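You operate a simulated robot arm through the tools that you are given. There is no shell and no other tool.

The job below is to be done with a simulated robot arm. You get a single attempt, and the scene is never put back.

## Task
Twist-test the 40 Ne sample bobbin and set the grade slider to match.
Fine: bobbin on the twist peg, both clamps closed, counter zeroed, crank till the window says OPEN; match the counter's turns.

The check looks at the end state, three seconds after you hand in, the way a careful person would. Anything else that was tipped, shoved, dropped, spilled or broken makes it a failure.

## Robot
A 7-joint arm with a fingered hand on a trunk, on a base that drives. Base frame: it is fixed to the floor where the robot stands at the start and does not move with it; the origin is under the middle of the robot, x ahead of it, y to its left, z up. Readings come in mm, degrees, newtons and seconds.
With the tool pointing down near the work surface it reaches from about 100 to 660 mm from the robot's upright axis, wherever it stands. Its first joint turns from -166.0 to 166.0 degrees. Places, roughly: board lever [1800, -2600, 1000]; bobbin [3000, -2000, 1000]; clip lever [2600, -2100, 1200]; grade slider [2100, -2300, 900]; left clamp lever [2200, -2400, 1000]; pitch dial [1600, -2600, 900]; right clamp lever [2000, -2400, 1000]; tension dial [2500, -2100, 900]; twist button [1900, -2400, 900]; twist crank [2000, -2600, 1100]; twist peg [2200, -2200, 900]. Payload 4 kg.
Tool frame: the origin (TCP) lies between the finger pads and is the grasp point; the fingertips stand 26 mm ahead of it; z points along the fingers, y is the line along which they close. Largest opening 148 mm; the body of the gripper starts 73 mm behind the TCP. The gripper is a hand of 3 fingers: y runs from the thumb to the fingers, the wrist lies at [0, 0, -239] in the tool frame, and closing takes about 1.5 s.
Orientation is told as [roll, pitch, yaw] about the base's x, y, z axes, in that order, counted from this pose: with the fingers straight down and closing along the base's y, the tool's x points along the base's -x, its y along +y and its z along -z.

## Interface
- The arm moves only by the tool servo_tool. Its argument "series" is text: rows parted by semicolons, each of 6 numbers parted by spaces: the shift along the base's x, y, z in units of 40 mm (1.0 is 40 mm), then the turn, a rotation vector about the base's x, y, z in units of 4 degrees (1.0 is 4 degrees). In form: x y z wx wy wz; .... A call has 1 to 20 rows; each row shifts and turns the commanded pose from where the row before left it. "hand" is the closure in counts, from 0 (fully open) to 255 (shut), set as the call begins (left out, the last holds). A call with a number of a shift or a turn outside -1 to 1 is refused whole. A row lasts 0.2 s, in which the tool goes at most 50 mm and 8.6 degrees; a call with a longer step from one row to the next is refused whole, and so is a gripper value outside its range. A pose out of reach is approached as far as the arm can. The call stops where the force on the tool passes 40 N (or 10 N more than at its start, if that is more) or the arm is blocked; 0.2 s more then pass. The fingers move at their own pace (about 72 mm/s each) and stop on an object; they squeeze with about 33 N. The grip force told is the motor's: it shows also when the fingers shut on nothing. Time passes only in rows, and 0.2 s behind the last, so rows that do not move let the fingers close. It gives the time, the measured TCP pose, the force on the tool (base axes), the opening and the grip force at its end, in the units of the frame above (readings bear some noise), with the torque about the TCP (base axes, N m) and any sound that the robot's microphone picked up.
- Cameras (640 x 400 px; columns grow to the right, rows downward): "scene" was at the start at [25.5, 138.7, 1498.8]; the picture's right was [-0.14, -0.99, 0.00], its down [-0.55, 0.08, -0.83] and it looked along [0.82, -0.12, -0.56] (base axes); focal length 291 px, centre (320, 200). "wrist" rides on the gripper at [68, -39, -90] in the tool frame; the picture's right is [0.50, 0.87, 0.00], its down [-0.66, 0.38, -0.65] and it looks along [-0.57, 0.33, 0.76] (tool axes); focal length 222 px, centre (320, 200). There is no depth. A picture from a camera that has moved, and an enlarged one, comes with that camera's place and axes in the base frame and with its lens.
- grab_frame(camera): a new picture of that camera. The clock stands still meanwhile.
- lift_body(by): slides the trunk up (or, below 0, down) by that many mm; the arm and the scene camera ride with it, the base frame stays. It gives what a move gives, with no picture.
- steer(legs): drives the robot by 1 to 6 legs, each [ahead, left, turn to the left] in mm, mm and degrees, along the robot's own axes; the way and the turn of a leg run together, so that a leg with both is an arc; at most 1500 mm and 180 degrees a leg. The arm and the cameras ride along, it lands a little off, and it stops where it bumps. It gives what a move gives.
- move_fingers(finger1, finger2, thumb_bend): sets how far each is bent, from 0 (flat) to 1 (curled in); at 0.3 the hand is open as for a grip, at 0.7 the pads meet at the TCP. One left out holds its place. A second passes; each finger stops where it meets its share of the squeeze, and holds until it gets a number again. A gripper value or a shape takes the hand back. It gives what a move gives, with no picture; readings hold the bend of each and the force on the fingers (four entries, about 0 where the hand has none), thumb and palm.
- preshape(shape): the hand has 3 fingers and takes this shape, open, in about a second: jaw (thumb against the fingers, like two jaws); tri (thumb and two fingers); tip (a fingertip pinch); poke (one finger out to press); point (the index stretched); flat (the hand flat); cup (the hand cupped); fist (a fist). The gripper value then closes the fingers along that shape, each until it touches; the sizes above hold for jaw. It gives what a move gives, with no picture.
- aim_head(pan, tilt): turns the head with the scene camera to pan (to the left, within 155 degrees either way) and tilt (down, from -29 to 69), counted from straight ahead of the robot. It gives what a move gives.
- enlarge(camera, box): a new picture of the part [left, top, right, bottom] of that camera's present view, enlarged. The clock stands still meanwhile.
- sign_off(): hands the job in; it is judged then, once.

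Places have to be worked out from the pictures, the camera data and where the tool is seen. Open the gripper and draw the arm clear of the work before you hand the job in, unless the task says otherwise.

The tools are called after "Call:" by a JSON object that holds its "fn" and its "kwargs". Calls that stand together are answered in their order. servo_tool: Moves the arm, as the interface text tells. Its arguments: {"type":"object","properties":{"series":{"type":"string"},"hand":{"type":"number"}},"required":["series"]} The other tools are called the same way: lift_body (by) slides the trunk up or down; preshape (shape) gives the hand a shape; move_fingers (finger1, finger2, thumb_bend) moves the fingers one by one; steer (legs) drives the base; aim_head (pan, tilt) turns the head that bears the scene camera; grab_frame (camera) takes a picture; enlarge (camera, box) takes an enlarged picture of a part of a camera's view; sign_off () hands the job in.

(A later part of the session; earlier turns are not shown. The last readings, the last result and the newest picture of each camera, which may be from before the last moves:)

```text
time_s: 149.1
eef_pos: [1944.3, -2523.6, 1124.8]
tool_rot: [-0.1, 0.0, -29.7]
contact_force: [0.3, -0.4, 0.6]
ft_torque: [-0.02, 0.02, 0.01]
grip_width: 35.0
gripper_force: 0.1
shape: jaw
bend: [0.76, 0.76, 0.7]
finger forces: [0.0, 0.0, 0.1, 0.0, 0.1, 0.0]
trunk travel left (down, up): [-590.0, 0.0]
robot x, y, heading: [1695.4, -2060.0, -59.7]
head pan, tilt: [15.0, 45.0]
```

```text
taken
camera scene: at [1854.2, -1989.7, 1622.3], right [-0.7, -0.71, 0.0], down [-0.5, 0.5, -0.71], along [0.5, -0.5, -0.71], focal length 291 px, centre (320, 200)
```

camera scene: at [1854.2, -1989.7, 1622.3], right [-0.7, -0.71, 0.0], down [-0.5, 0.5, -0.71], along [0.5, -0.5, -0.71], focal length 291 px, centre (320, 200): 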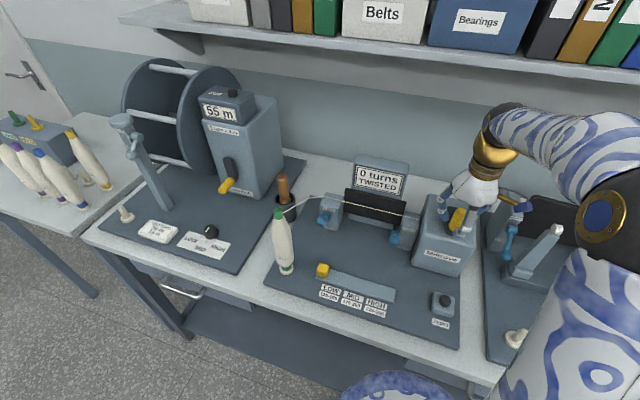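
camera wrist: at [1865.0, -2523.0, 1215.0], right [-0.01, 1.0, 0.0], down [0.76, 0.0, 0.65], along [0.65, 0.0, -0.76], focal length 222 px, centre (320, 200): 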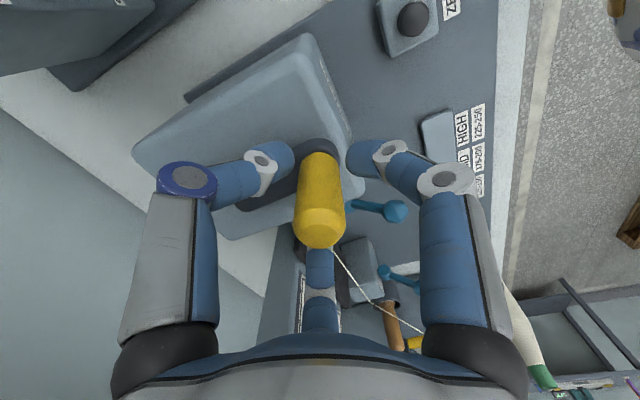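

The handle is loosely caged and the display is visible from the head. Turn 60° clockwise (from above) as a test.

Call:
{"fn": "servo_tool", "kwargs": {"series": "0.26 0.1 0 0 0 0; 0.26 0.045 0 0 0 0; 0.26 0 0 0 0 0; 0.26 -0.04 0 0 0 0; 0.24 -0.09 0 0 0 0; 0.235 -0.125 0 0 0 0; 0 0 0 0 0 0"}}

Call:
{"fn": "grab_frame", "kwargs": {"camera": "wrist"}}

Call:
{"fn": "enlarge", "kwargs": {"camera": "scene", "box": [330, 150, 530, 280]}}

```text
time_s: 150.7
eef_pos: [2002.5, -2527.1, 1123.9]
tool_rot: [0.0, -0.1, -29.7]
contact_force: [-0.1, 0.3, 0.5]
ft_torque: [0.01, 0.03, 0.0]
grip_width: 35.4
gripper_force: 0.0
shape: jaw
bend: [0.76, 0.76, 0.7]
finger forces: [0.0, 0.0, 0.0, 0.0, 0.0, 0.0]
trunk travel left (down, up): [-590.0, 0.0]
robot x, y, heading: [1701.5, -2061.0, -60.0]
head pan, tilt: [15.0, 45.0]
```

```text
taken
camera wrist: at [1923.8, -2527.0, 1213.9], right [0.0, 1.0, 0.0], down [0.76, 0.0, 0.65], along [0.65, 0.0, -0.76], focal length 222 px, centre (320, 200)
```

wrist: 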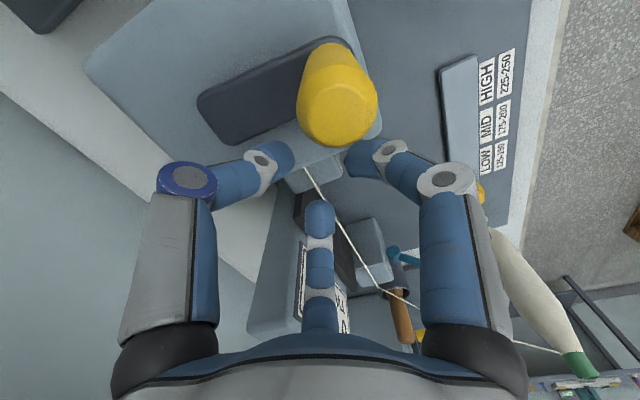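

```text
3.08 times, centred on (430, 215) of scene
camera zoom: at [1854.2, -1989.6, 1622.3], right [-0.7, -0.71, 0.0], down [-0.5, 0.5, -0.71], along [0.5, -0.5, -0.71], focal length 895 px, centre (-18, 154)
```

zoom: 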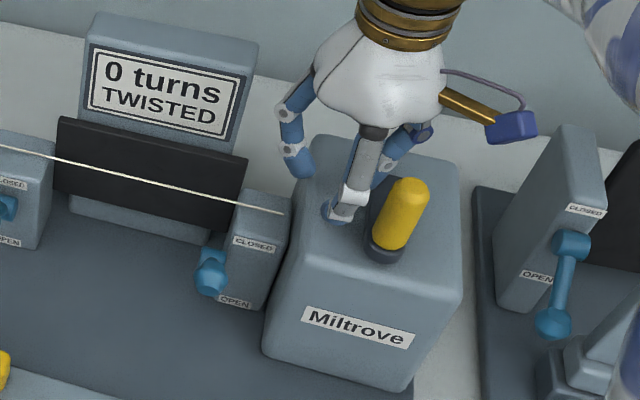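

The handle slipped out through the gap of the too-loose cage and hasn't moved. I'll rise, go back over it, and close to near-contact.

Call:
{"fn": "servo_tool", "kwargs": {"series": "0 0 1 0 0 0; 0 0 1 0 0 0; 0 0 0.2 0 0 0; -0.74 0.04 0 0 0 0; -0.74 0.05 0 0 0 0; 0 0 0 0 0 0", "hand": 130}}

Call:
{"fn": "grab_frame", "kwargs": {"camera": "wrist"}}

```text
time_s: 152.1
eef_pos: [1945.8, -2525.9, 1213.3]
tool_rot: [0.0, 0.0, -29.7]
contact_force: [0.3, 0.2, -0.9]
ft_torque: [-0.01, -0.03, -0.03]
grip_width: 72.2
gripper_force: 0.0
shape: jaw
bend: [0.37, 0.37, 0.7]
finger forces: [0.0, 0.0, 0.1, 0.0, 0.0, 0.1]
trunk travel left (down, up): [-590.0, 0.0]
robot x, y, heading: [1699.8, -2062.3, -59.7]
head pan, tilt: [15.0, 45.0]
```

```text
taken
camera wrist: at [1866.7, -2526.0, 1303.9], right [-0.01, 1.0, 0.0], down [0.76, 0.0, 0.65], along [0.65, 0.0, -0.76], focal length 222 px, centre (320, 200)
```

wrist: 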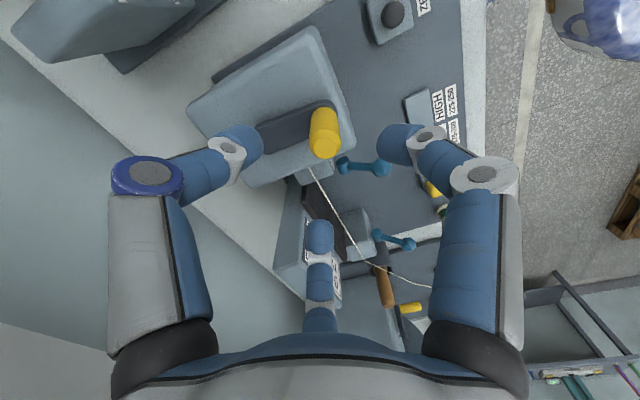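

Call:
{"fn": "servo_tool", "kwargs": {"series": "-0.05 0.08 -0.5 0 0 0; 0 0 -0.6 0 0 0; 0 0 -0.6 0 0 0; 0 0 -0.6 0 0 0; 0 0 0 0 0 0"}}

Call:
{"fn": "servo_tool", "kwargs": {"series": "0 0 0 0 0 0; 0 0 0 0 0 0; 0 0 0 0 0 0; 0 0 0 0 0 0; 0 0 0 0 0 0; 0 0 0 0 0 0", "hand": 255}}

Call:
{"fn": "grab_frame", "kwargs": {"camera": "wrist"}}

```text
time_s: 153.3
eef_pos: [1942.3, -2520.5, 1120.2]
tool_rot: [0.0, 0.1, -29.7]
contact_force: [0.0, 0.1, 0.4]
ft_torque: [-0.02, -0.02, 0.02]
grip_width: 72.2
gripper_force: 0.1
shape: jaw
bend: [0.37, 0.37, 0.7]
finger forces: [0.1, 0.0, 0.0, 0.0, 0.0, 0.1]
trunk travel left (down, up): [-590.0, 0.0]
robot x, y, heading: [1697.9, -2060.1, -59.7]
head pan, tilt: [15.0, 45.0]
```

```text
time_s: 154.7
eef_pos: [1942.7, -2520.8, 1120.7]
tool_rot: [0.1, 0.1, -29.6]
contact_force: [-1.7, 1.7, -9.3]
ft_torque: [0.02, 0.02, 0.0]
grip_width: 17.3
gripper_force: 32.9
shape: jaw
bend: [0.72, 0.76, 0.7]
finger forces: [26.0, 29.3, 0.0, 0.0, 26.1, 0.1]
trunk travel left (down, up): [-590.0, 0.0]
robot x, y, heading: [1697.9, -2060.6, -59.7]
head pan, tilt: [15.0, 45.0]
```

```text
taken
camera wrist: at [1863.9, -2520.7, 1210.3], right [-0.01, 1.0, 0.0], down [0.76, 0.0, 0.65], along [0.65, 0.0, -0.76], focal length 222 px, centre (320, 200)
```

wrist: 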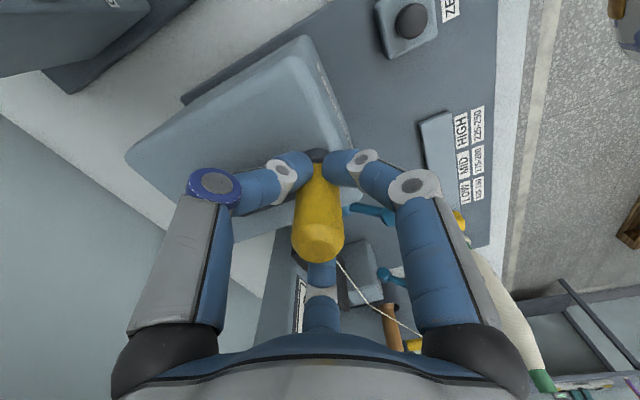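

Gripped firmly. Turn 30° clockwise along the estimated arc and check forces and counter.

Call:
{"fn": "servo_tool", "kwargs": {"series": "0.25 0.09 0 0 0 0; 0.262 0.047 0 0 0 0; 0.265 0 0 0 0 0; 0 0 0 0 0 0"}}

Call:
{"fn": "enlarge", "kwargs": {"camera": "scene", "box": [330, 150, 530, 280]}}

Call:
{"fn": "grab_frame", "kwargs": {"camera": "wrist"}}

```text
time_s: 155.7
eef_pos: [1973.0, -2517.3, 1120.2]
tool_rot: [0.1, 0.1, -29.8]
contact_force: [-0.8, -1.5, -14.8]
ft_torque: [-0.04, 0.02, -0.02]
grip_width: 17.2
gripper_force: 32.8
shape: jaw
bend: [0.72, 0.76, 0.7]
finger forces: [24.7, 29.2, 0.1, 0.0, 27.1, 0.1]
trunk travel left (down, up): [-590.0, 0.0]
robot x, y, heading: [1696.1, -2060.9, -59.8]
head pan, tilt: [15.0, 45.0]
```

```text
3.08 times, centred on (430, 215) of scene
camera zoom: at [1854.8, -1991.1, 1622.2], right [-0.7, -0.71, 0.0], down [-0.5, 0.5, -0.71], along [0.5, -0.5, -0.71], focal length 895 px, centre (-18, 154)
```

zoom: 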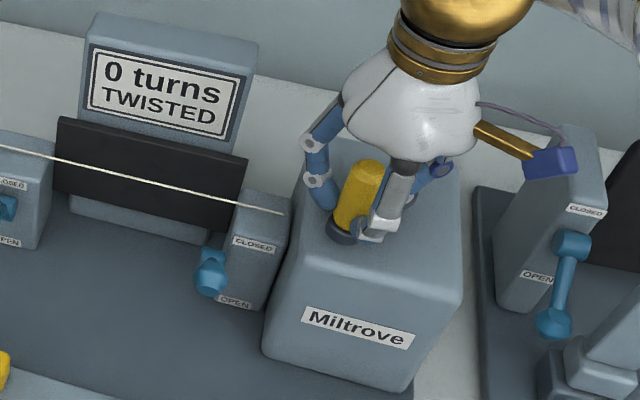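

```text
taken
camera wrist: at [1894.3, -2516.6, 1210.6], right [-0.01, 1.0, 0.0], down [0.76, 0.0, 0.65], along [0.65, 0.01, -0.76], focal length 222 px, centre (320, 200)
```

wrist: 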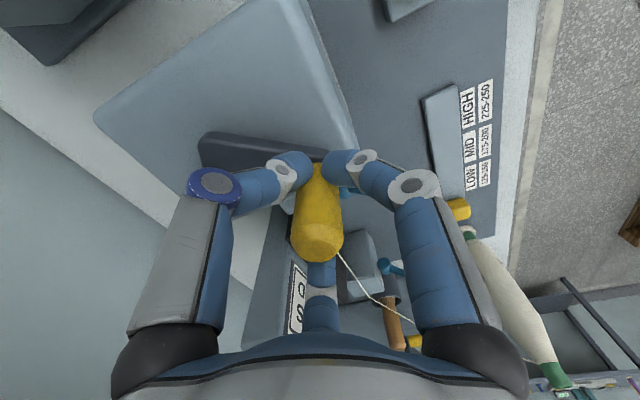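

The crank turns freely with tiny side forces. Continue 90° more along the circle.

Call:
{"fn": "servo_tool", "kwargs": {"series": "0.292 -0.049 0 0 0 0; 0.277 -0.107 0 0 0 0; 0.25 -0.158 0 0 0 0; 0.217 -0.202 0 0 0 0; 0.17 -0.242 0 0 0 0; 0.122 -0.27 0 0 0 0; 0.065 -0.29 0 0 0 0; 0.009 -0.295 0 0 0 0; 0 0 0 0 0 0"}}

Call:
{"fn": "enlarge", "kwargs": {"camera": "scene", "box": [330, 150, 530, 280]}}

```text
time_s: 157.7
eef_pos: [2031.5, -2580.2, 1118.6]
tool_rot: [0.1, 0.1, -29.6]
contact_force: [1.1, 0.5, -20.2]
ft_torque: [-0.22, 0.02, -0.02]
grip_width: 12.8
gripper_force: 32.7
shape: jaw
bend: [0.74, 0.76, 0.71]
finger forces: [0.0, 26.1, 0.0, 0.1, 33.2, 0.0]
trunk travel left (down, up): [-590.0, 0.0]
robot x, y, heading: [1698.2, -2063.5, -59.8]
head pan, tilt: [15.0, 45.0]
```

```text
3.08 times, centred on (430, 215) of scene
camera zoom: at [1855.5, -1991.1, 1622.0], right [-0.7, -0.71, 0.0], down [-0.5, 0.5, -0.71], along [0.5, -0.5, -0.71], focal length 895 px, centre (-18, 154)
```

zoom: 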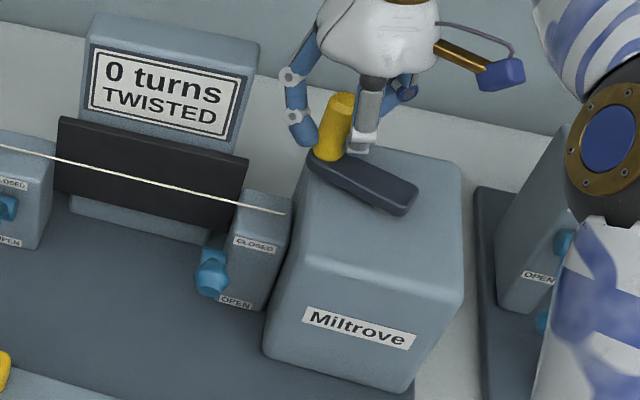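

Finger1 lost contact while the tool is pulled down; I'll check the wrist view and re-grip here.

Call:
{"fn": "servo_tool", "kwargs": {"series": "0 0 0 0 0 0; 0 0 0 0 0 0; 0 0 0 0 0 0", "hand": 180}}

Call:
{"fn": "grab_frame", "kwargs": {"camera": "wrist"}}

Call:
{"fn": "enlarge", "kwargs": {"camera": "wrist", "box": [220, 120, 420, 280]}}

```text
time_s: 158.5
eef_pos: [2029.3, -2579.9, 1120.8]
tool_rot: [0.0, 0.0, -29.6]
contact_force: [-0.2, -1.3, 0.1]
ft_torque: [0.02, 0.01, 0.03]
grip_width: 42.9
gripper_force: 0.1
shape: jaw
bend: [0.77, 0.77, 0.7]
finger forces: [0.0, 0.1, 0.0, 0.0, 0.1, 0.1]
trunk travel left (down, up): [-590.0, 0.0]
robot x, y, heading: [1696.7, -2062.3, -59.8]
head pan, tilt: [15.0, 45.0]
```

```text
taken
camera wrist: at [1950.8, -2580.2, 1211.3], right [-0.01, 1.0, 0.0], down [0.76, 0.0, 0.65], along [0.65, 0.0, -0.76], focal length 222 px, centre (320, 200)
```

wrist: 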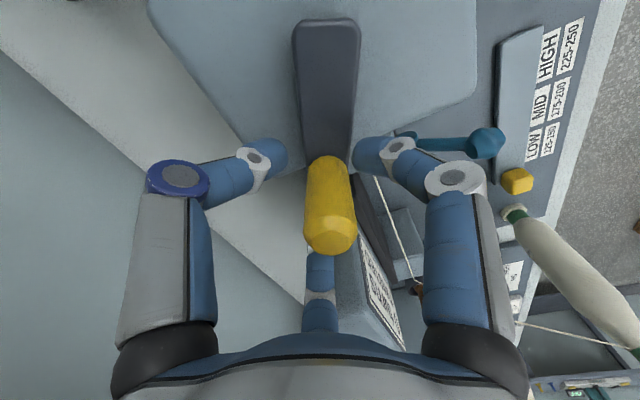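

```text
2.50 times, centred on (320, 200) of wrist
camera zoom: at [1950.8, -2580.2, 1211.3], right [-0.01, 1.0, 0.0], down [0.76, 0.0, 0.65], along [0.65, 0.0, -0.76], focal length 555 px, centre (320, 200)
```

zoom: 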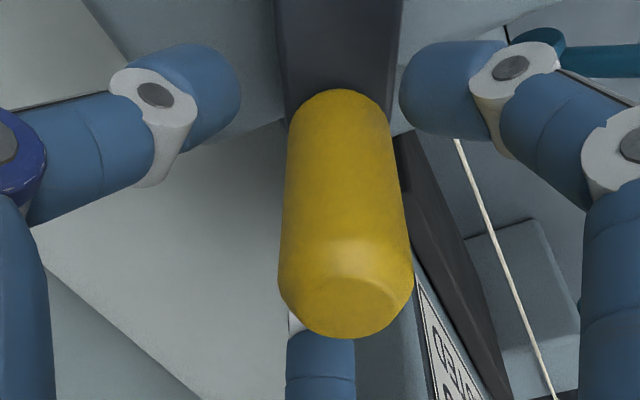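

The handle is at about [2030,-2575], so the tool had led by ~5 mm; the pivot estimate [1969.5,-2576], r≈60.5 holds. I'll re-centre and re-grip with a gentler closure.

Call:
{"fn": "servo_tool", "kwargs": {"series": "0.02 0.12 0 0 0 0; 0 0 0 0 0 0"}}

Call:
{"fn": "servo_tool", "kwargs": {"series": "0 0 0 0 0 0; 0 0 0 0 0 0; 0 0 0 0 0 0; 0 0 0 0 0 0; 0 0 0 0 0 0", "hand": 228}}

Call:
{"fn": "grab_frame", "kwargs": {"camera": "wrist"}}

```text
time_s: 159.1
eef_pos: [2029.3, -2574.6, 1121.3]
tool_rot: [0.0, 0.1, -29.7]
contact_force: [0.0, -0.3, 0.5]
ft_torque: [-0.01, 0.0, 0.03]
grip_width: 43.2
gripper_force: 0.2
shape: jaw
bend: [0.77, 0.77, 0.7]
finger forces: [0.0, 0.0, 0.0, 0.1, 0.0, 0.1]
trunk travel left (down, up): [-590.0, 0.0]
robot x, y, heading: [1699.0, -2059.4, -59.8]
head pan, tilt: [15.0, 45.0]
```

```text
time_s: 160.3
eef_pos: [2029.5, -2575.1, 1121.2]
tool_rot: [-0.1, 0.1, -29.7]
contact_force: [-0.2, 0.1, -6.6]
ft_torque: [0.02, -0.03, 0.02]
grip_width: 18.6
gripper_force: 33.1
shape: jaw
bend: [0.74, 0.74, 0.7]
finger forces: [29.2, 29.1, 0.1, 0.0, 29.0, 0.0]
trunk travel left (down, up): [-590.0, 0.0]
robot x, y, heading: [1699.0, -2057.3, -59.6]
head pan, tilt: [15.0, 45.0]
```

```text
taken
camera wrist: at [1951.2, -2575.2, 1209.9], right [-0.01, 1.0, 0.0], down [0.76, 0.0, 0.65], along [0.65, 0.0, -0.76], focal length 222 px, centre (320, 200)
```

wrist: 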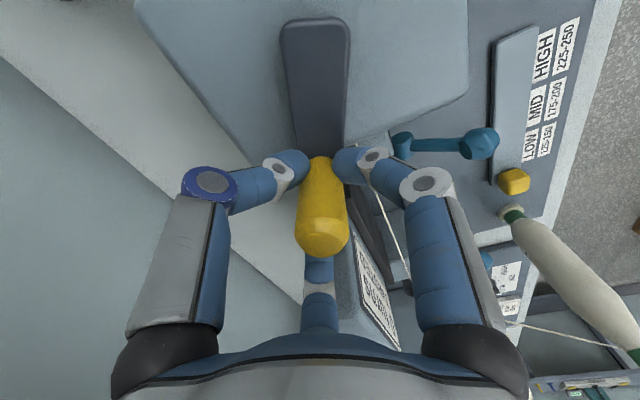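

Grip is centred with balanced forces. Continue clockwise another 90°.

Call:
{"fn": "servo_tool", "kwargs": {"series": "-0.02 -0.295 0 0 0 0; -0.078 -0.285 0 0 0 0; -0.13 -0.265 0 0 0 0; -0.18 -0.2325 0 0 0 0; -0.2225 -0.195 0 0 0 0; -0.255 -0.1475 0 0 0 0; -0.28 -0.0925 0 0 0 0; -0.2925 -0.04 0 0 0 0; 0 0 0 0 0 0"}}

Call:
{"fn": "grab_frame", "kwargs": {"camera": "wrist"}}

Call:
{"fn": "enlarge", "kwargs": {"camera": "scene", "box": [330, 130, 530, 280]}}

```text
time_s: 162.3
eef_pos: [1971.3, -2637.9, 1118.9]
tool_rot: [0.1, 0.1, -29.7]
contact_force: [-0.4, -0.4, -8.1]
ft_torque: [-0.03, -0.01, -0.02]
grip_width: 18.2
gripper_force: 32.9
shape: jaw
bend: [0.74, 0.74, 0.7]
finger forces: [30.6, 30.3, 0.0, 0.1, 30.4, 0.0]
trunk travel left (down, up): [-590.0, 0.0]
robot x, y, heading: [1698.3, -2060.6, -59.7]
head pan, tilt: [15.0, 45.0]
```

```text
taken
camera wrist: at [1892.7, -2638.2, 1210.0], right [0.0, 1.0, 0.0], down [0.76, 0.0, 0.65], along [0.65, 0.0, -0.76], focal length 222 px, centre (320, 200)
```

wrist: 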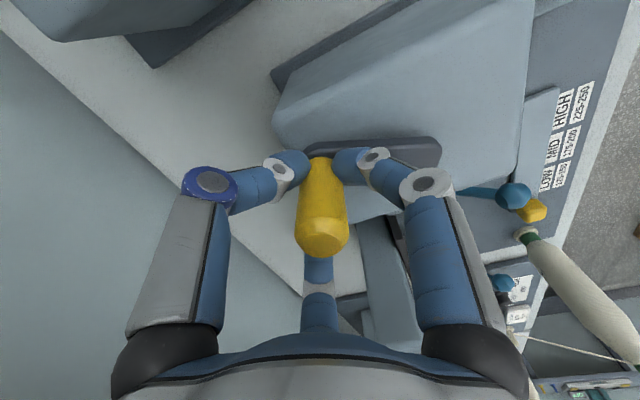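

```text
2.67 times, centred on (430, 205) of scene
camera zoom: at [1854.4, -1990.5, 1622.2], right [-0.7, -0.71, 0.0], down [-0.5, 0.5, -0.71], along [0.5, -0.5, -0.71], focal length 776 px, centre (27, 187)
```

zoom: 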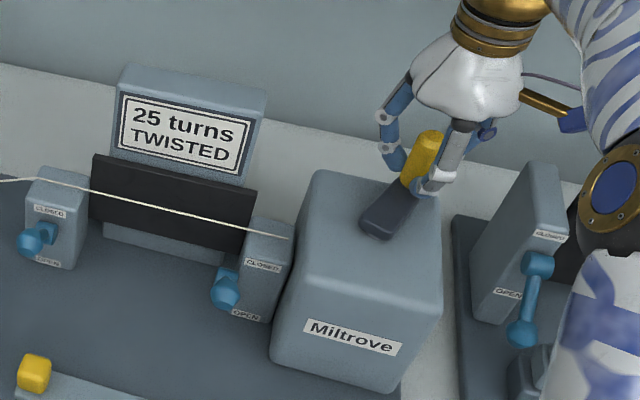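

The counter shows 25 turns, TWISTED, so this direction counts. Continue in 90° steps, checking the display each time.

Call:
{"fn": "servo_tool", "kwargs": {"series": "-0.295 0.02 0 0 0 0; -0.285 0.078 0 0 0 0; -0.265 0.13 0 0 0 0; -0.2325 0.18 0 0 0 0; -0.195 0.2225 0 0 0 0; -0.1475 0.255 0 0 0 0; -0.0925 0.28 0 0 0 0; -0.04 0.2925 0 0 0 0; 0 0 0 0 0 0"}}

Call:
{"fn": "grab_frame", "kwargs": {"camera": "wrist"}}

Call:
{"fn": "enlarge", "kwargs": {"camera": "scene", "box": [330, 130, 530, 280]}}

```text
time_s: 164.3
eef_pos: [1910.6, -2581.8, 1120.9]
tool_rot: [0.1, 0.1, -29.7]
contact_force: [5.2, 0.8, -17.3]
ft_torque: [-0.01, -0.07, -0.02]
grip_width: 18.1
gripper_force: 32.6
shape: jaw
bend: [0.74, 0.74, 0.7]
finger forces: [28.8, 31.7, 0.0, 0.0, 27.1, 0.0]
trunk travel left (down, up): [-590.0, 0.0]
robot x, y, heading: [1696.9, -2060.6, -59.4]
head pan, tilt: [15.0, 45.0]
```

```text
taken
camera wrist: at [1830.6, -2581.6, 1210.5], right [-0.01, 1.0, 0.0], down [0.76, 0.0, 0.65], along [0.65, 0.01, -0.76], focal length 222 px, centre (320, 200)
```

wrist: 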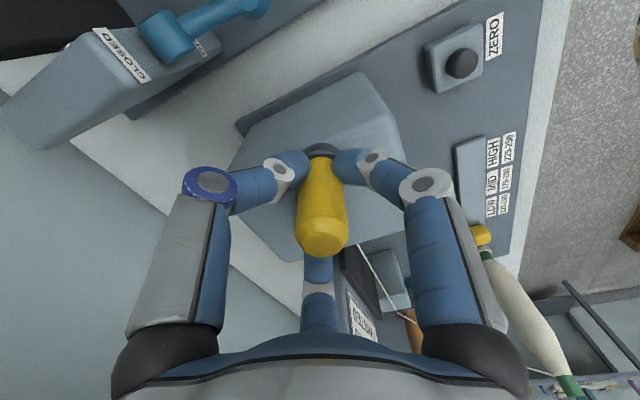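

```text
2.67 times, centred on (430, 205) of scene
camera zoom: at [1855.7, -1991.1, 1622.1], right [-0.7, -0.71, 0.0], down [-0.5, 0.5, -0.71], along [0.5, -0.5, -0.71], focal length 776 px, centre (27, 187)
```

zoom: 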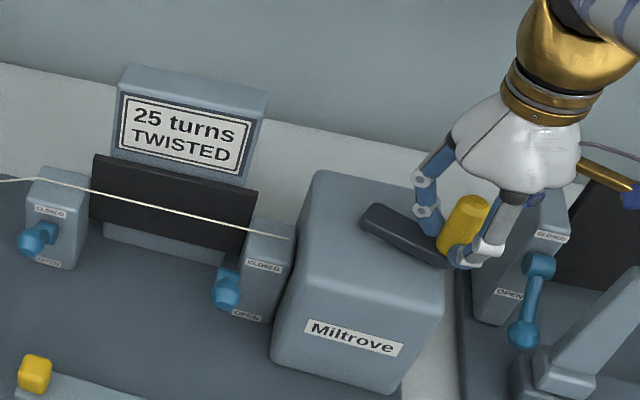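

Still 25. Forces are small; continue another 90°.

Call:
{"fn": "servo_tool", "kwargs": {"series": "0.01 0.2925 -0.02 0 0 0; 0.065 0.2875 0 0 0 0; 0.12 0.2675 0 0 0 0; 0.17 0.2375 0 0 0 0; 0.2125 0.2025 0 0 0 0; 0.2475 0.155 0 0 0 0; 0.275 0.105 0 0 0 0; 0.2875 0.05 0 0 0 0; 0 0 0 0 0 0"}}

Call:
{"fn": "enlarge", "kwargs": {"camera": "scene", "box": [330, 130, 530, 280]}}

```text
time_s: 166.3
eef_pos: [1965.5, -2515.9, 1118.6]
tool_rot: [-0.1, -0.1, -29.6]
contact_force: [-1.1, -8.9, 3.5]
ft_torque: [-0.25, -0.07, -0.04]
grip_width: 17.8
gripper_force: 33.0
shape: jaw
bend: [0.74, 0.74, 0.7]
finger forces: [26.6, 35.5, 0.1, 0.0, 37.5, 0.0]
trunk travel left (down, up): [-590.0, 0.0]
robot x, y, heading: [1700.6, -2065.0, -59.6]
head pan, tilt: [15.0, 45.0]
```

```text
2.67 times, centred on (430, 205) of scene
camera zoom: at [1854.0, -1991.0, 1622.3], right [-0.7, -0.71, 0.0], down [-0.5, 0.5, -0.71], along [0.5, -0.5, -0.71], focal length 776 px, centre (27, 187)
```

zoom: 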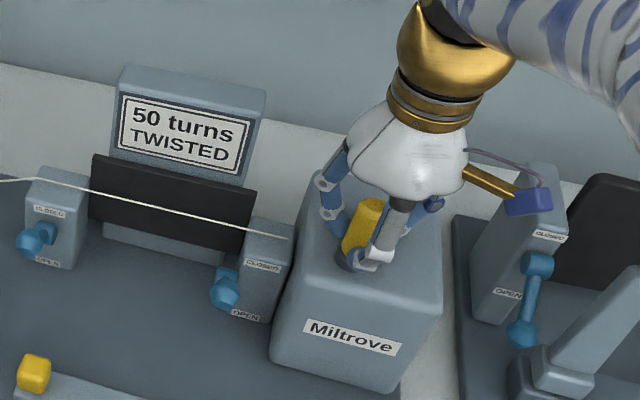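

50 turns now: 25 per half turn. I'll crank 180° per call and check the window after each.

Call:
{"fn": "servo_tool", "kwargs": {"series": "0.3 -0.06 0 0 0 0; 0.2875 -0.065 0 0 0 0; 0.2675 -0.12 0 0 0 0; 0.2375 -0.17 0 0 0 0; 0.2025 -0.2125 0 0 0 0; 0.155 -0.2475 0 0 0 0; 0.105 -0.275 0 0 0 0; 0.05 -0.2875 0 0 0 0; -0.01 -0.2925 0 0 0 0; -0.065 -0.2875 0 0 0 0; -0.12 -0.2675 0 0 0 0; -0.17 -0.2375 0 0 0 0; -0.2125 -0.2025 0 0 0 0; -0.2475 -0.155 0 0 0 0; -0.275 -0.105 0 0 0 0; -0.2875 -0.05 0 0 0 0; 0 0 0 0 0 0"}}

Call:
{"fn": "grab_frame", "kwargs": {"camera": "wrist"}}

Call:
{"fn": "enlarge", "kwargs": {"camera": "scene", "box": [330, 130, 530, 280]}}

```text
time_s: 169.9
eef_pos: [1972.1, -2635.8, 1119.5]
tool_rot: [-0.1, 0.0, -29.7]
contact_force: [0.7, -0.1, -2.7]
ft_torque: [0.01, 0.01, 0.01]
grip_width: 18.0
gripper_force: 32.6
shape: jaw
bend: [0.74, 0.74, 0.7]
finger forces: [29.5, 34.5, 0.0, 0.0, 31.2, 0.1]
trunk travel left (down, up): [-590.0, 0.0]
robot x, y, heading: [1699.4, -2057.5, -59.9]
head pan, tilt: [15.0, 45.0]
```

```text
taken
camera wrist: at [1893.6, -2636.5, 1209.9], right [-0.01, 1.0, 0.0], down [0.76, 0.0, 0.65], along [0.65, 0.0, -0.76], focal length 222 px, centre (320, 200)
```

wrist: 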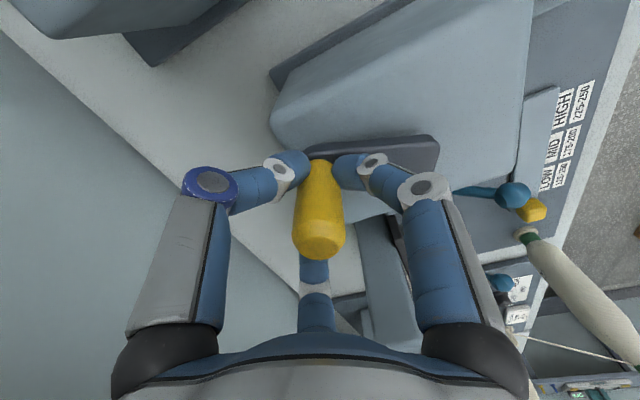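

```text
2.67 times, centred on (430, 205) of scene
camera zoom: at [1854.5, -1990.2, 1622.3], right [-0.7, -0.71, 0.0], down [-0.5, 0.5, -0.71], along [0.5, -0.5, -0.71], focal length 776 px, centre (27, 187)
```

zoom: 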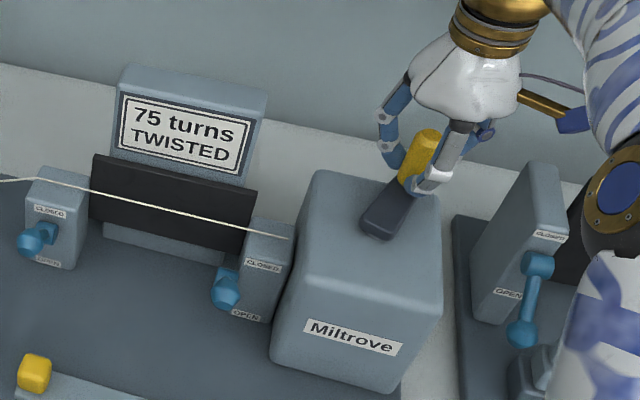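

75 turns, forces near zero. Next half turn.

Call:
{"fn": "servo_tool", "kwargs": {"series": "-0.291 0.01 0 0 0 0; -0.286 0.065 0 0 0 0; -0.266 0.12 0 0 0 0; -0.236 0.17 0 0 0 0; -0.2015 0.2115 0 0 0 0; -0.154 0.246 0 0 0 0; -0.1045 0.2735 0 0 0 0; -0.05 0.286 0 0 0 0; 0.01 0.291 0 0 0 0; 0.065 0.286 0 0 0 0; 0.12 0.266 0 0 0 0; 0.17 0.236 0 0 0 0; 0.2115 0.2015 0 0 0 0; 0.246 0.154 0 0 0 0; 0.2735 0.1045 0 0 0 0; 0.286 0.05 0 0 0 0; 0 0 0 0 0 0"}}

Call:
{"fn": "enlarge", "kwargs": {"camera": "scene", "box": [330, 130, 530, 280]}}

```text
time_s: 173.5
eef_pos: [1967.8, -2518.4, 1120.6]
tool_rot: [0.0, 0.1, -29.7]
contact_force: [0.7, 2.8, -8.2]
ft_torque: [0.04, -0.01, 0.01]
grip_width: 17.6
gripper_force: 33.0
shape: jaw
bend: [0.73, 0.74, 0.7]
finger forces: [30.2, 32.8, 0.1, 0.0, 28.6, 0.0]
trunk travel left (down, up): [-590.0, 0.0]
robot x, y, heading: [1696.8, -2060.4, -59.6]
head pan, tilt: [15.0, 45.0]
```

```text
2.67 times, centred on (430, 205) of scene
camera zoom: at [1854.8, -1989.9, 1622.3], right [-0.7, -0.71, 0.0], down [-0.5, 0.5, -0.71], along [0.5, -0.5, -0.71], focal length 776 px, centre (27, 187)
```

zoom: 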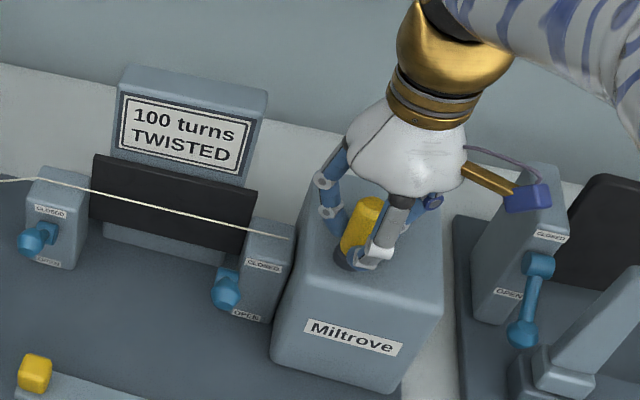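

100 turns. Next half turn.

Call:
{"fn": "servo_tool", "kwargs": {"series": "0.2925 0.005 0 0 0 0; 0.2875 -0.065 0 0 0 0; 0.2675 -0.12 0 0 0 0; 0.2375 -0.17 0 0 0 0; 0.2025 -0.2125 0 0 0 0; 0.155 -0.2475 0 0 0 0; 0.105 -0.275 0 0 0 0; 0.05 -0.2875 0 0 0 0; -0.01 -0.2925 0 0 0 0; -0.065 -0.2875 0 0 0 0; -0.12 -0.2675 0 0 0 0; -0.17 -0.2375 0 0 0 0; -0.2125 -0.2025 0 0 0 0; -0.2475 -0.155 0 0 0 0; -0.275 -0.105 0 0 0 0; -0.2875 -0.05 0 0 0 0; 0 0 0 0 0 0"}}

Call:
{"fn": "enlarge", "kwargs": {"camera": "scene", "box": [330, 130, 530, 280]}}

```text
time_s: 177.1
eef_pos: [1974.8, -2637.0, 1119.5]
tool_rot: [0.0, 0.1, -29.7]
contact_force: [0.1, 1.1, -1.7]
ft_torque: [-0.05, -0.04, -0.01]
grip_width: 18.0
gripper_force: 33.2
shape: jaw
bend: [0.74, 0.74, 0.7]
finger forces: [30.5, 33.5, 0.1, 0.0, 30.5, 0.0]
trunk travel left (down, up): [-590.0, 0.0]
robot x, y, heading: [1698.5, -2058.0, -59.8]
head pan, tilt: [15.0, 45.0]
```

```text
2.67 times, centred on (430, 205) of scene
camera zoom: at [1854.3, -1989.8, 1622.2], right [-0.7, -0.71, 0.0], down [-0.5, 0.5, -0.71], along [0.5, -0.5, -0.71], focal length 776 px, centre (27, 187)
```

zoom: 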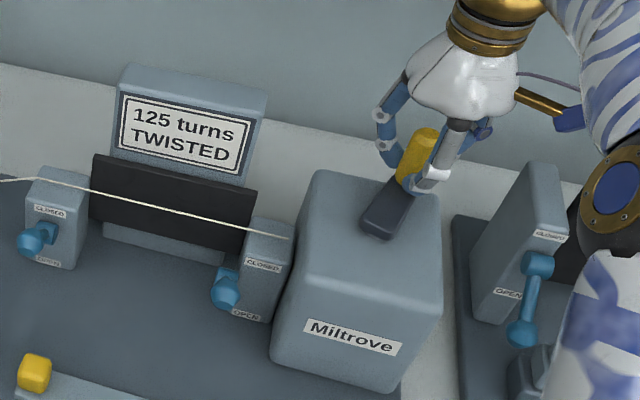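

125, still TWISTED. Next half turn.

Call:
{"fn": "servo_tool", "kwargs": {"series": "-0.292 0.015 0 0 0 0; -0.287 0.065 0 0 0 0; -0.267 0.12 0 0 0 0; -0.237 0.17 0 0 0 0; -0.202 0.212 0 0 0 0; -0.155 0.247 0 0 0 0; -0.105 0.2745 0 0 0 0; -0.05 0.287 0 0 0 0; 0.01 0.292 0 0 0 0; 0.065 0.287 0 0 0 0; 0.12 0.267 0 0 0 0; 0.17 0.237 0 0 0 0; 0.212 0.202 0 0 0 0; 0.247 0.155 0 0 0 0; 0.2745 0.105 0 0 0 0; 0.287 0.05 0 0 0 0; 0 0 0 0 0 0"}}

Call:
{"fn": "enlarge", "kwargs": {"camera": "scene", "box": [330, 130, 530, 280]}}

```text
time_s: 180.7
eef_pos: [1968.2, -2517.7, 1121.1]
tool_rot: [0.0, 0.0, -29.7]
contact_force: [1.6, 4.6, -11.8]
ft_torque: [0.09, 0.0, 0.02]
grip_width: 17.4
gripper_force: 33.0
shape: jaw
bend: [0.74, 0.74, 0.7]
finger forces: [31.3, 33.3, 0.0, 0.1, 27.9, 0.1]
trunk travel left (down, up): [-590.0, 0.0]
robot x, y, heading: [1698.5, -2058.1, -59.7]
head pan, tilt: [15.0, 45.0]
```

```text
2.67 times, centred on (430, 205) of scene
camera zoom: at [1854.9, -1989.7, 1622.2], right [-0.7, -0.71, 0.0], down [-0.5, 0.5, -0.71], along [0.5, -0.5, -0.71], focal length 776 px, centre (27, 187)
```

zoom: 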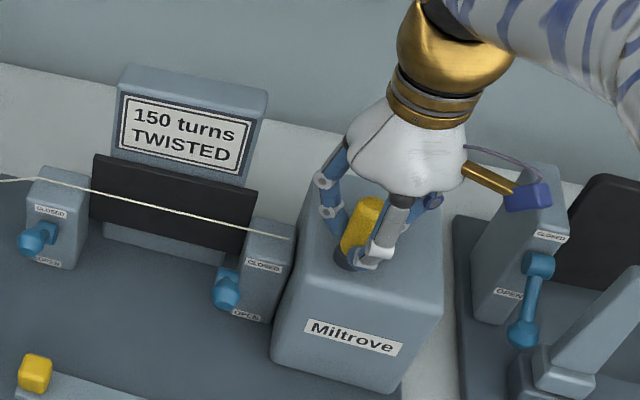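

150, still TWISTED. Next half turn.

Call:
{"fn": "servo_tool", "kwargs": {"series": "0.2925 0.01 -0.01 0 0 0; 0.2875 -0.06 0 0 0 0; 0.2675 -0.12 0 0 0 0; 0.2375 -0.17 0 0 0 0; 0.2025 -0.2125 0 0 0 0; 0.155 -0.2475 0 0 0 0; 0.105 -0.275 0 0 0 0; 0.05 -0.2875 0 0 0 0; -0.01 -0.2925 0 0 0 0; -0.065 -0.2875 0 0 0 0; -0.12 -0.2675 0 0 0 0; -0.17 -0.2375 0 0 0 0; -0.2125 -0.2025 0 0 0 0; -0.2475 -0.155 0 0 0 0; -0.275 -0.105 0 0 0 0; -0.2875 -0.05 0 0 0 0; 0 0 0 0 0 0"}}

Call:
{"fn": "enlarge", "kwargs": {"camera": "scene", "box": [330, 130, 530, 280]}}

```text
time_s: 184.3
eef_pos: [1973.0, -2637.6, 1120.0]
tool_rot: [-0.1, -0.2, -29.7]
contact_force: [0.4, -1.1, 8.3]
ft_torque: [-0.07, -0.06, -0.02]
grip_width: 18.1
gripper_force: 33.0
shape: jaw
bend: [0.74, 0.74, 0.7]
finger forces: [30.4, 34.9, 0.0, 0.0, 32.9, 0.1]
trunk travel left (down, up): [-590.0, 0.0]
robot x, y, heading: [1696.8, -2061.3, -59.8]
head pan, tilt: [15.0, 45.0]
```

```text
2.67 times, centred on (430, 205) of scene
camera zoom: at [1853.8, -1989.3, 1622.4], right [-0.7, -0.71, 0.0], down [-0.5, 0.5, -0.71], along [0.5, -0.5, -0.71], focal length 776 px, centre (27, 187)
```

zoom: 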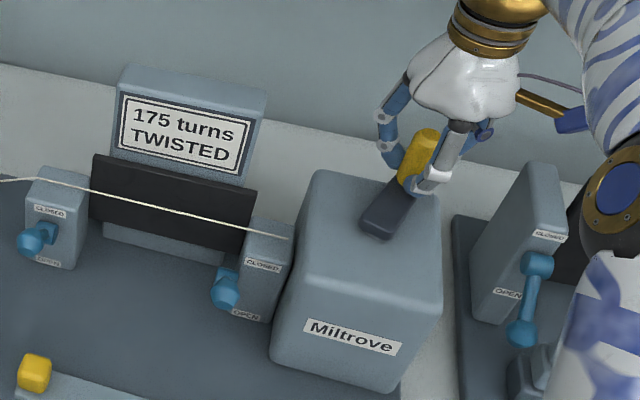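

175, still TWISTED. Next half turn.

Call:
{"fn": "servo_tool", "kwargs": {"series": "-0.292 0.015 0.01 0 0 0; -0.287 0.065 0 0 0 0; -0.267 0.12 0 0 0 0; -0.237 0.17 0 0 0 0; -0.202 0.212 0 0 0 0; -0.155 0.247 0 0 0 0; -0.105 0.2745 0 0 0 0; -0.05 0.287 0 0 0 0; 0.01 0.292 0 0 0 0; 0.065 0.287 0 0 0 0; 0.12 0.267 0 0 0 0; 0.17 0.237 0 0 0 0; 0.212 0.202 0 0 0 0; 0.247 0.155 0 0 0 0; 0.2745 0.105 0 0 0 0; 0.287 0.05 0 0 0 0; 0 0 0 0 0 0"}}

Call:
{"fn": "enlarge", "kwargs": {"camera": "scene", "box": [330, 130, 530, 280]}}

```text
time_s: 185.9
eef_pos: [1904.5, -2595.7, 1115.8]
tool_rot: [0.1, 0.6, -30.2]
contact_force: [-12.5, -4.6, -19.0]
ft_torque: [-0.14, 0.5, -0.15]
grip_width: 12.3
gripper_force: 33.1
shape: jaw
bend: [0.74, 0.74, 0.72]
finger forces: [25.7, 39.9, 0.0, 0.1, 52.6, 0.0]
trunk travel left (down, up): [-590.0, 0.0]
robot x, y, heading: [1696.3, -2059.6, -60.2]
head pan, tilt: [15.0, 45.0]
stopped in row 7: the force on the tool passed its limit at 41 N (the readings are from after the stop); the commanded pose is now the measured one
```

```text
2.67 times, centred on (430, 205) of scene
camera zoom: at [1853.1, -1992.6, 1622.4], right [-0.71, -0.71, 0.0], down [-0.5, 0.5, -0.71], along [0.5, -0.5, -0.71], focal length 776 px, centre (27, 187)
```

zoom: 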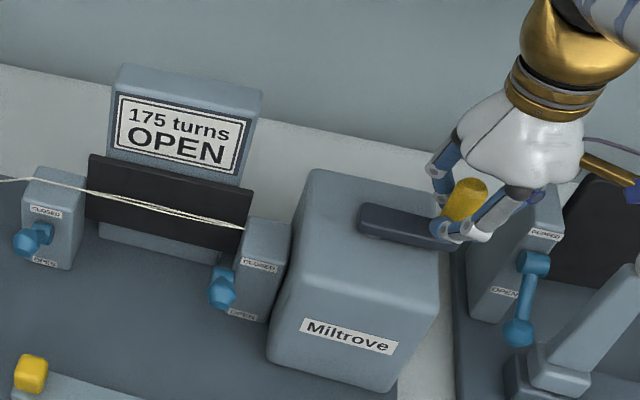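

The window says OPEN at 175 turns → grade MID (175–200). Stop cranking: open the hand and rise straight up.

Call:
{"fn": "servo_tool", "kwargs": {"series": "0 0 0 0 0 0; 0 0 0 0 0 0; 0 0 0 0 0 0; 0 0 0 0 0 0", "hand": 150}}

Call:
{"fn": "grab_frame", "kwargs": {"camera": "wrist"}}

Call:
{"fn": "servo_tool", "kwargs": {"series": "0 0 0.4 0 0 0; 0 0 0.8 0 0 0; 0 0 1 0 0 0; 0 0 1 0 0 0; 0 0 1 0 0 0; 0 0 0 0 0 0"}}

Call:
{"fn": "grab_frame", "kwargs": {"camera": "scene"}}

Call:
{"fn": "enlarge", "kwargs": {"camera": "scene", "box": [250, 140, 500, 340]}}

```text
time_s: 186.9
eef_pos: [1908.3, -2594.4, 1118.0]
tool_rot: [0.0, 0.3, -30.1]
contact_force: [-0.1, -0.4, -0.8]
ft_torque: [0.02, 0.0, -0.03]
grip_width: 60.7
gripper_force: 0.0
shape: jaw
bend: [0.77, 0.77, 0.7]
finger forces: [0.1, 0.0, 0.0, 0.0, 0.0, 0.0]
trunk travel left (down, up): [-590.0, 0.0]
robot x, y, heading: [1695.0, -2060.4, -59.8]
head pan, tilt: [15.0, 45.0]
```

```text
taken
camera wrist: at [1829.8, -2593.9, 1208.7], right [0.0, 1.0, 0.0], down [0.76, 0.0, 0.65], along [0.65, 0.0, -0.76], focal length 222 px, centre (320, 200)
```

wrist: 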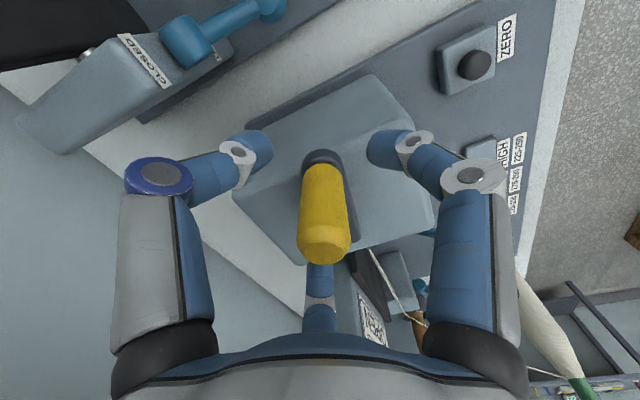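

```text
time_s: 188.3
eef_pos: [1908.5, -2594.3, 1284.9]
tool_rot: [0.0, 0.3, -30.0]
contact_force: [0.2, 0.3, 0.5]
ft_torque: [0.02, 0.01, 0.01]
grip_width: 60.8
gripper_force: 0.1
shape: jaw
bend: [0.77, 0.77, 0.7]
finger forces: [0.0, 0.0, 0.1, 0.0, 0.1, 0.1]
trunk travel left (down, up): [-590.0, 0.0]
robot x, y, heading: [1700.4, -2058.3, -59.6]
head pan, tilt: [15.0, 45.0]
```

```text
taken
camera scene: at [1853.9, -1990.1, 1622.3], right [-0.71, -0.71, 0.0], down [-0.5, 0.5, -0.71], along [0.5, -0.5, -0.71], focal length 291 px, centre (320, 200)
```

scene: 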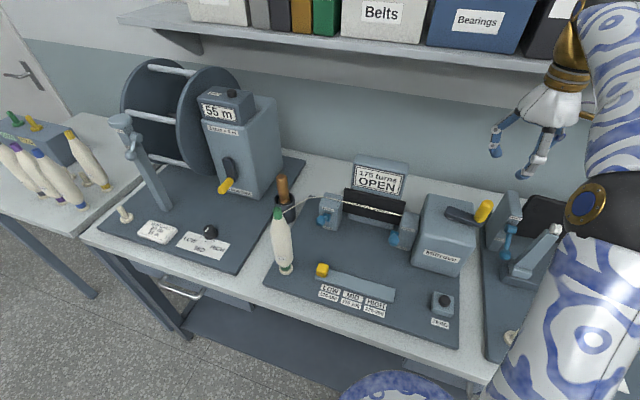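

```text
2.00 times, centred on (375, 240) of scene
camera zoom: at [1853.9, -1990.1, 1622.3], right [-0.71, -0.71, 0.0], down [-0.5, 0.5, -0.71], along [0.5, -0.5, -0.71], focal length 582 px, centre (210, 120)
```

zoom: 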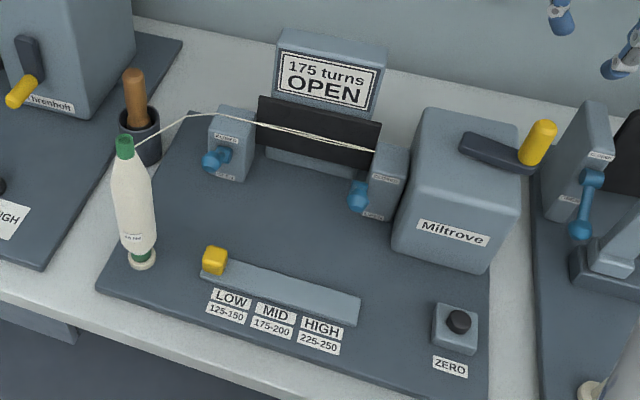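

The display stays at 175 OPEN. Now the slider: enlarge the rail to compute the knob position and the MID target.

Call:
{"fn": "enlarge", "kwargs": {"camera": "scene", "box": [300, 240, 420, 330]}}

Call:
{"fn": "enlarge", "kwargs": {"camera": "scene", "box": [335, 145, 425, 215]}}

```text
4.44 times, centred on (360, 285) of scene
camera zoom: at [1853.9, -1990.1, 1622.3], right [-0.71, -0.71, 0.0], down [-0.5, 0.5, -0.71], along [0.5, -0.5, -0.71], focal length 1293 px, centre (142, -178)
```

zoom: 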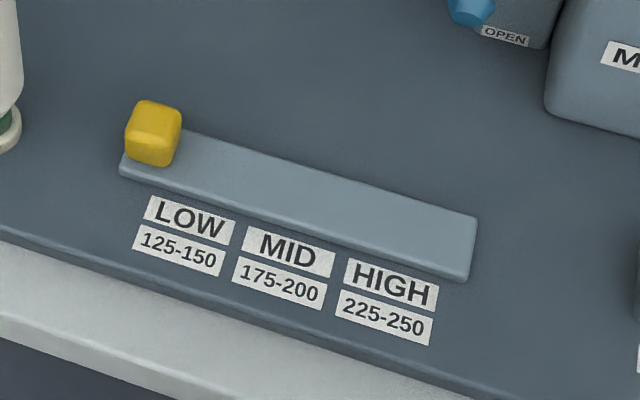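

```text
5.71 times, centred on (380, 180) of scene
camera zoom: at [1853.9, -1990.1, 1622.3], right [-0.71, -0.71, 0.0], down [-0.5, 0.5, -0.71], along [0.5, -0.5, -0.71], focal length 1663 px, centre (-23, 314)
```

zoom: 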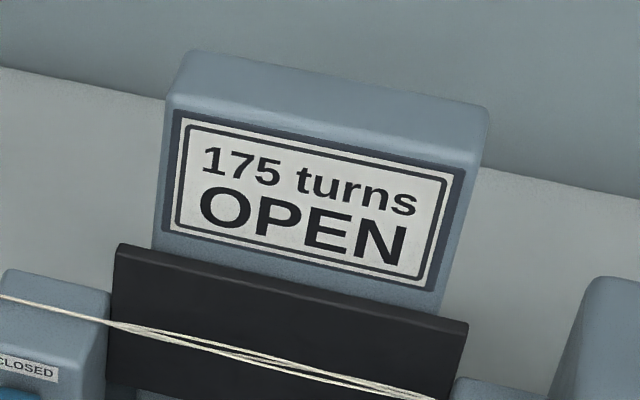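

Confirmed: 175 turns, OPEN. The rail runs from L'≈962 to 757 with LOW/MID/HIGH at about 914/858/797; the knob sits at L'≈947 near [2138,-2282]. MID target for the knob ≈[2057,-2320]. I'll move above the knob.

Call:
{"fn": "servo_tool", "kwargs": {"series": "0.575 0.78 0 0 0 0; 0.575 0.78 0 0 0 0; 0.575 0.78 0 0 0 0; 0.575 0.78 0 0 0 0; 0.575 0.78 0 0 0 0; 0.575 0.78 0 0 0 0; 0.575 0.78 0 0 0 0; 0.575 0.78 0 0 0 0; 0.575 0.78 0 0 0 0; 0.575 0.78 0 0 0 0; 0 0 0 0 0 0; 0 0 -1 0 0 0; 0 0 -1 0 0 0; 0 0 -1 0 0 0; 0 0 0 0 0 0", "hand": 145}}

Call:
{"fn": "grab_frame", "kwargs": {"camera": "wrist"}}

Call:
{"fn": "grab_frame", "kwargs": {"camera": "scene"}}

```text
time_s: 191.5
eef_pos: [2140.8, -2281.7, 1164.4]
tool_rot: [-0.1, 0.3, -29.9]
contact_force: [0.4, 0.9, 0.6]
ft_torque: [0.04, 0.0, 0.01]
grip_width: 63.5
gripper_force: 0.0
shape: jaw
bend: [0.77, 0.77, 0.7]
finger forces: [0.0, 0.0, 0.0, 0.0, 0.0, 0.0]
trunk travel left (down, up): [-590.0, 0.0]
robot x, y, heading: [1697.4, -2061.2, -59.8]
head pan, tilt: [15.0, 45.0]
```

```text
taken
camera wrist: at [2063.3, -2282.2, 1254.7], right [0.0, 1.0, 0.0], down [0.76, 0.0, 0.65], along [0.65, 0.0, -0.76], focal length 222 px, centre (320, 200)
```

wrist: 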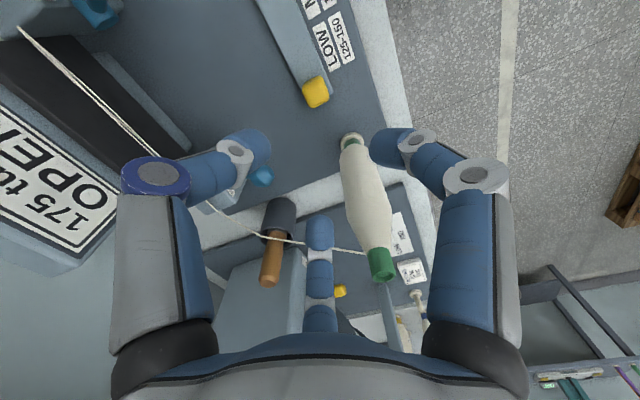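

```text
taken
camera scene: at [1854.0, -1990.0, 1622.3], right [-0.71, -0.71, 0.0], down [-0.5, 0.5, -0.71], along [0.5, -0.5, -0.71], focal length 291 px, centre (320, 200)
```

scene: 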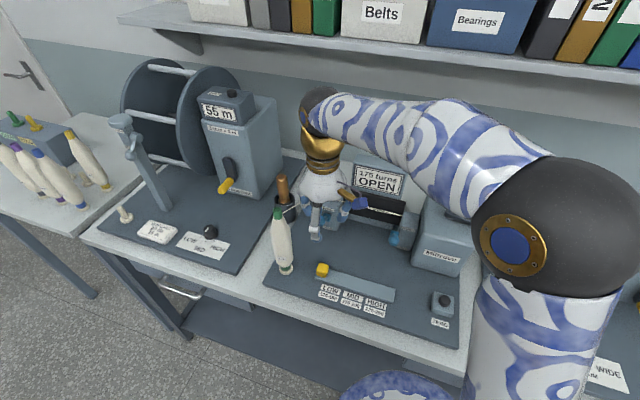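

The knob is below within 5 mm (needs y −4.5). Bobbin clearance is about 25 mm. Correct and descend to z≈1030.

Call:
{"fn": "servo_tool", "kwargs": {"series": "0 -0.11 -0.5 0 0 0; 0 0 -0.7 0 0 0; 0 0 -0.7 0 0 0; 0 0 -0.7 0 0 0; 0 0 -0.7 0 0 0; 0 0 0 0 0 0"}}

Call:
{"fn": "grab_frame", "kwargs": {"camera": "wrist"}}

Call:
{"fn": "enlarge", "kwargs": {"camera": "scene", "box": [250, 170, 410, 300]}}

```text
time_s: 192.9
eef_pos: [2140.8, -2284.3, 1032.1]
tool_rot: [-0.1, 0.5, -30.0]
contact_force: [-0.7, -1.0, 0.7]
ft_torque: [0.01, 0.0, 0.0]
grip_width: 63.6
gripper_force: 0.1
shape: jaw
bend: [0.77, 0.77, 0.7]
finger forces: [0.0, 0.1, 0.0, 0.1, 0.0, 0.1]
trunk travel left (down, up): [-590.0, 0.0]
robot x, y, heading: [1698.4, -2058.1, -60.3]
head pan, tilt: [15.0, 45.0]
```

```text
taken
camera wrist: at [2062.5, -2285.2, 1123.0], right [0.0, 1.0, 0.0], down [0.76, 0.0, 0.65], along [0.65, 0.0, -0.76], focal length 222 px, centre (320, 200)
```

wrist: 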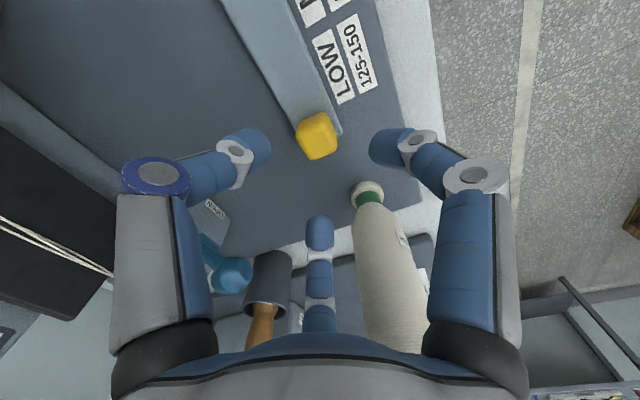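

```text
3.08 times, centred on (330, 235) of scene
camera zoom: at [1854.0, -1990.0, 1622.2], right [-0.71, -0.71, 0.0], down [-0.5, 0.5, -0.71], along [0.5, -0.5, -0.71], focal length 895 px, centre (289, 92)
```

zoom: 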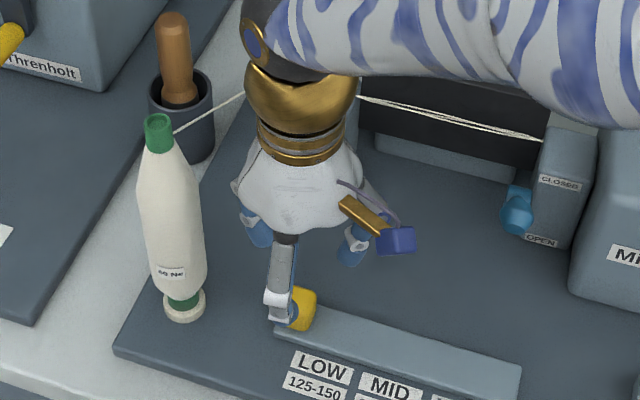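

Call:
{"fn": "servo_tool", "kwargs": {"series": "-0.07 -0.05 -0.5 0 0 0; 0 0 -0.5 0 0 0; 0 0 -0.5 0 0 0; 0 0 0 0 0 0"}}

Call:
{"fn": "grab_frame", "kwargs": {"camera": "wrist"}}

```text
time_s: 193.9
eef_pos: [2138.8, -2286.8, 973.8]
tool_rot: [-0.1, 0.2, -30.0]
contact_force: [-0.3, -1.0, 0.0]
ft_torque: [-0.02, 0.01, -0.02]
grip_width: 63.6
gripper_force: 0.1
shape: jaw
bend: [0.77, 0.77, 0.7]
finger forces: [0.0, 0.0, 0.0, 0.1, 0.0, 0.0]
trunk travel left (down, up): [-590.0, 0.0]
robot x, y, heading: [1695.3, -2058.7, -60.1]
head pan, tilt: [15.0, 45.0]
```

```text
taken
camera wrist: at [2059.7, -2286.8, 1063.4], right [0.0, 1.0, 0.0], down [0.76, 0.0, 0.65], along [0.65, 0.0, -0.76], focal length 222 px, centre (320, 200)
```

wrist: 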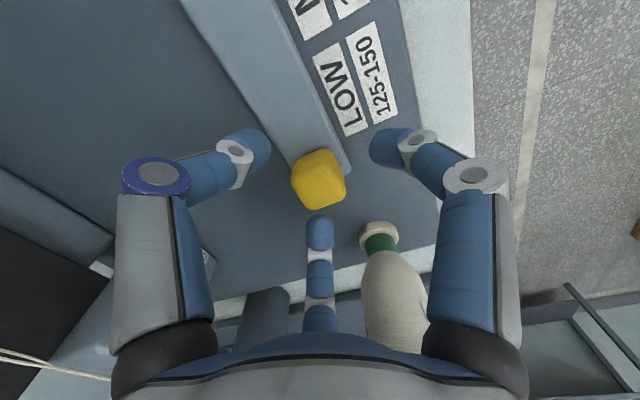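

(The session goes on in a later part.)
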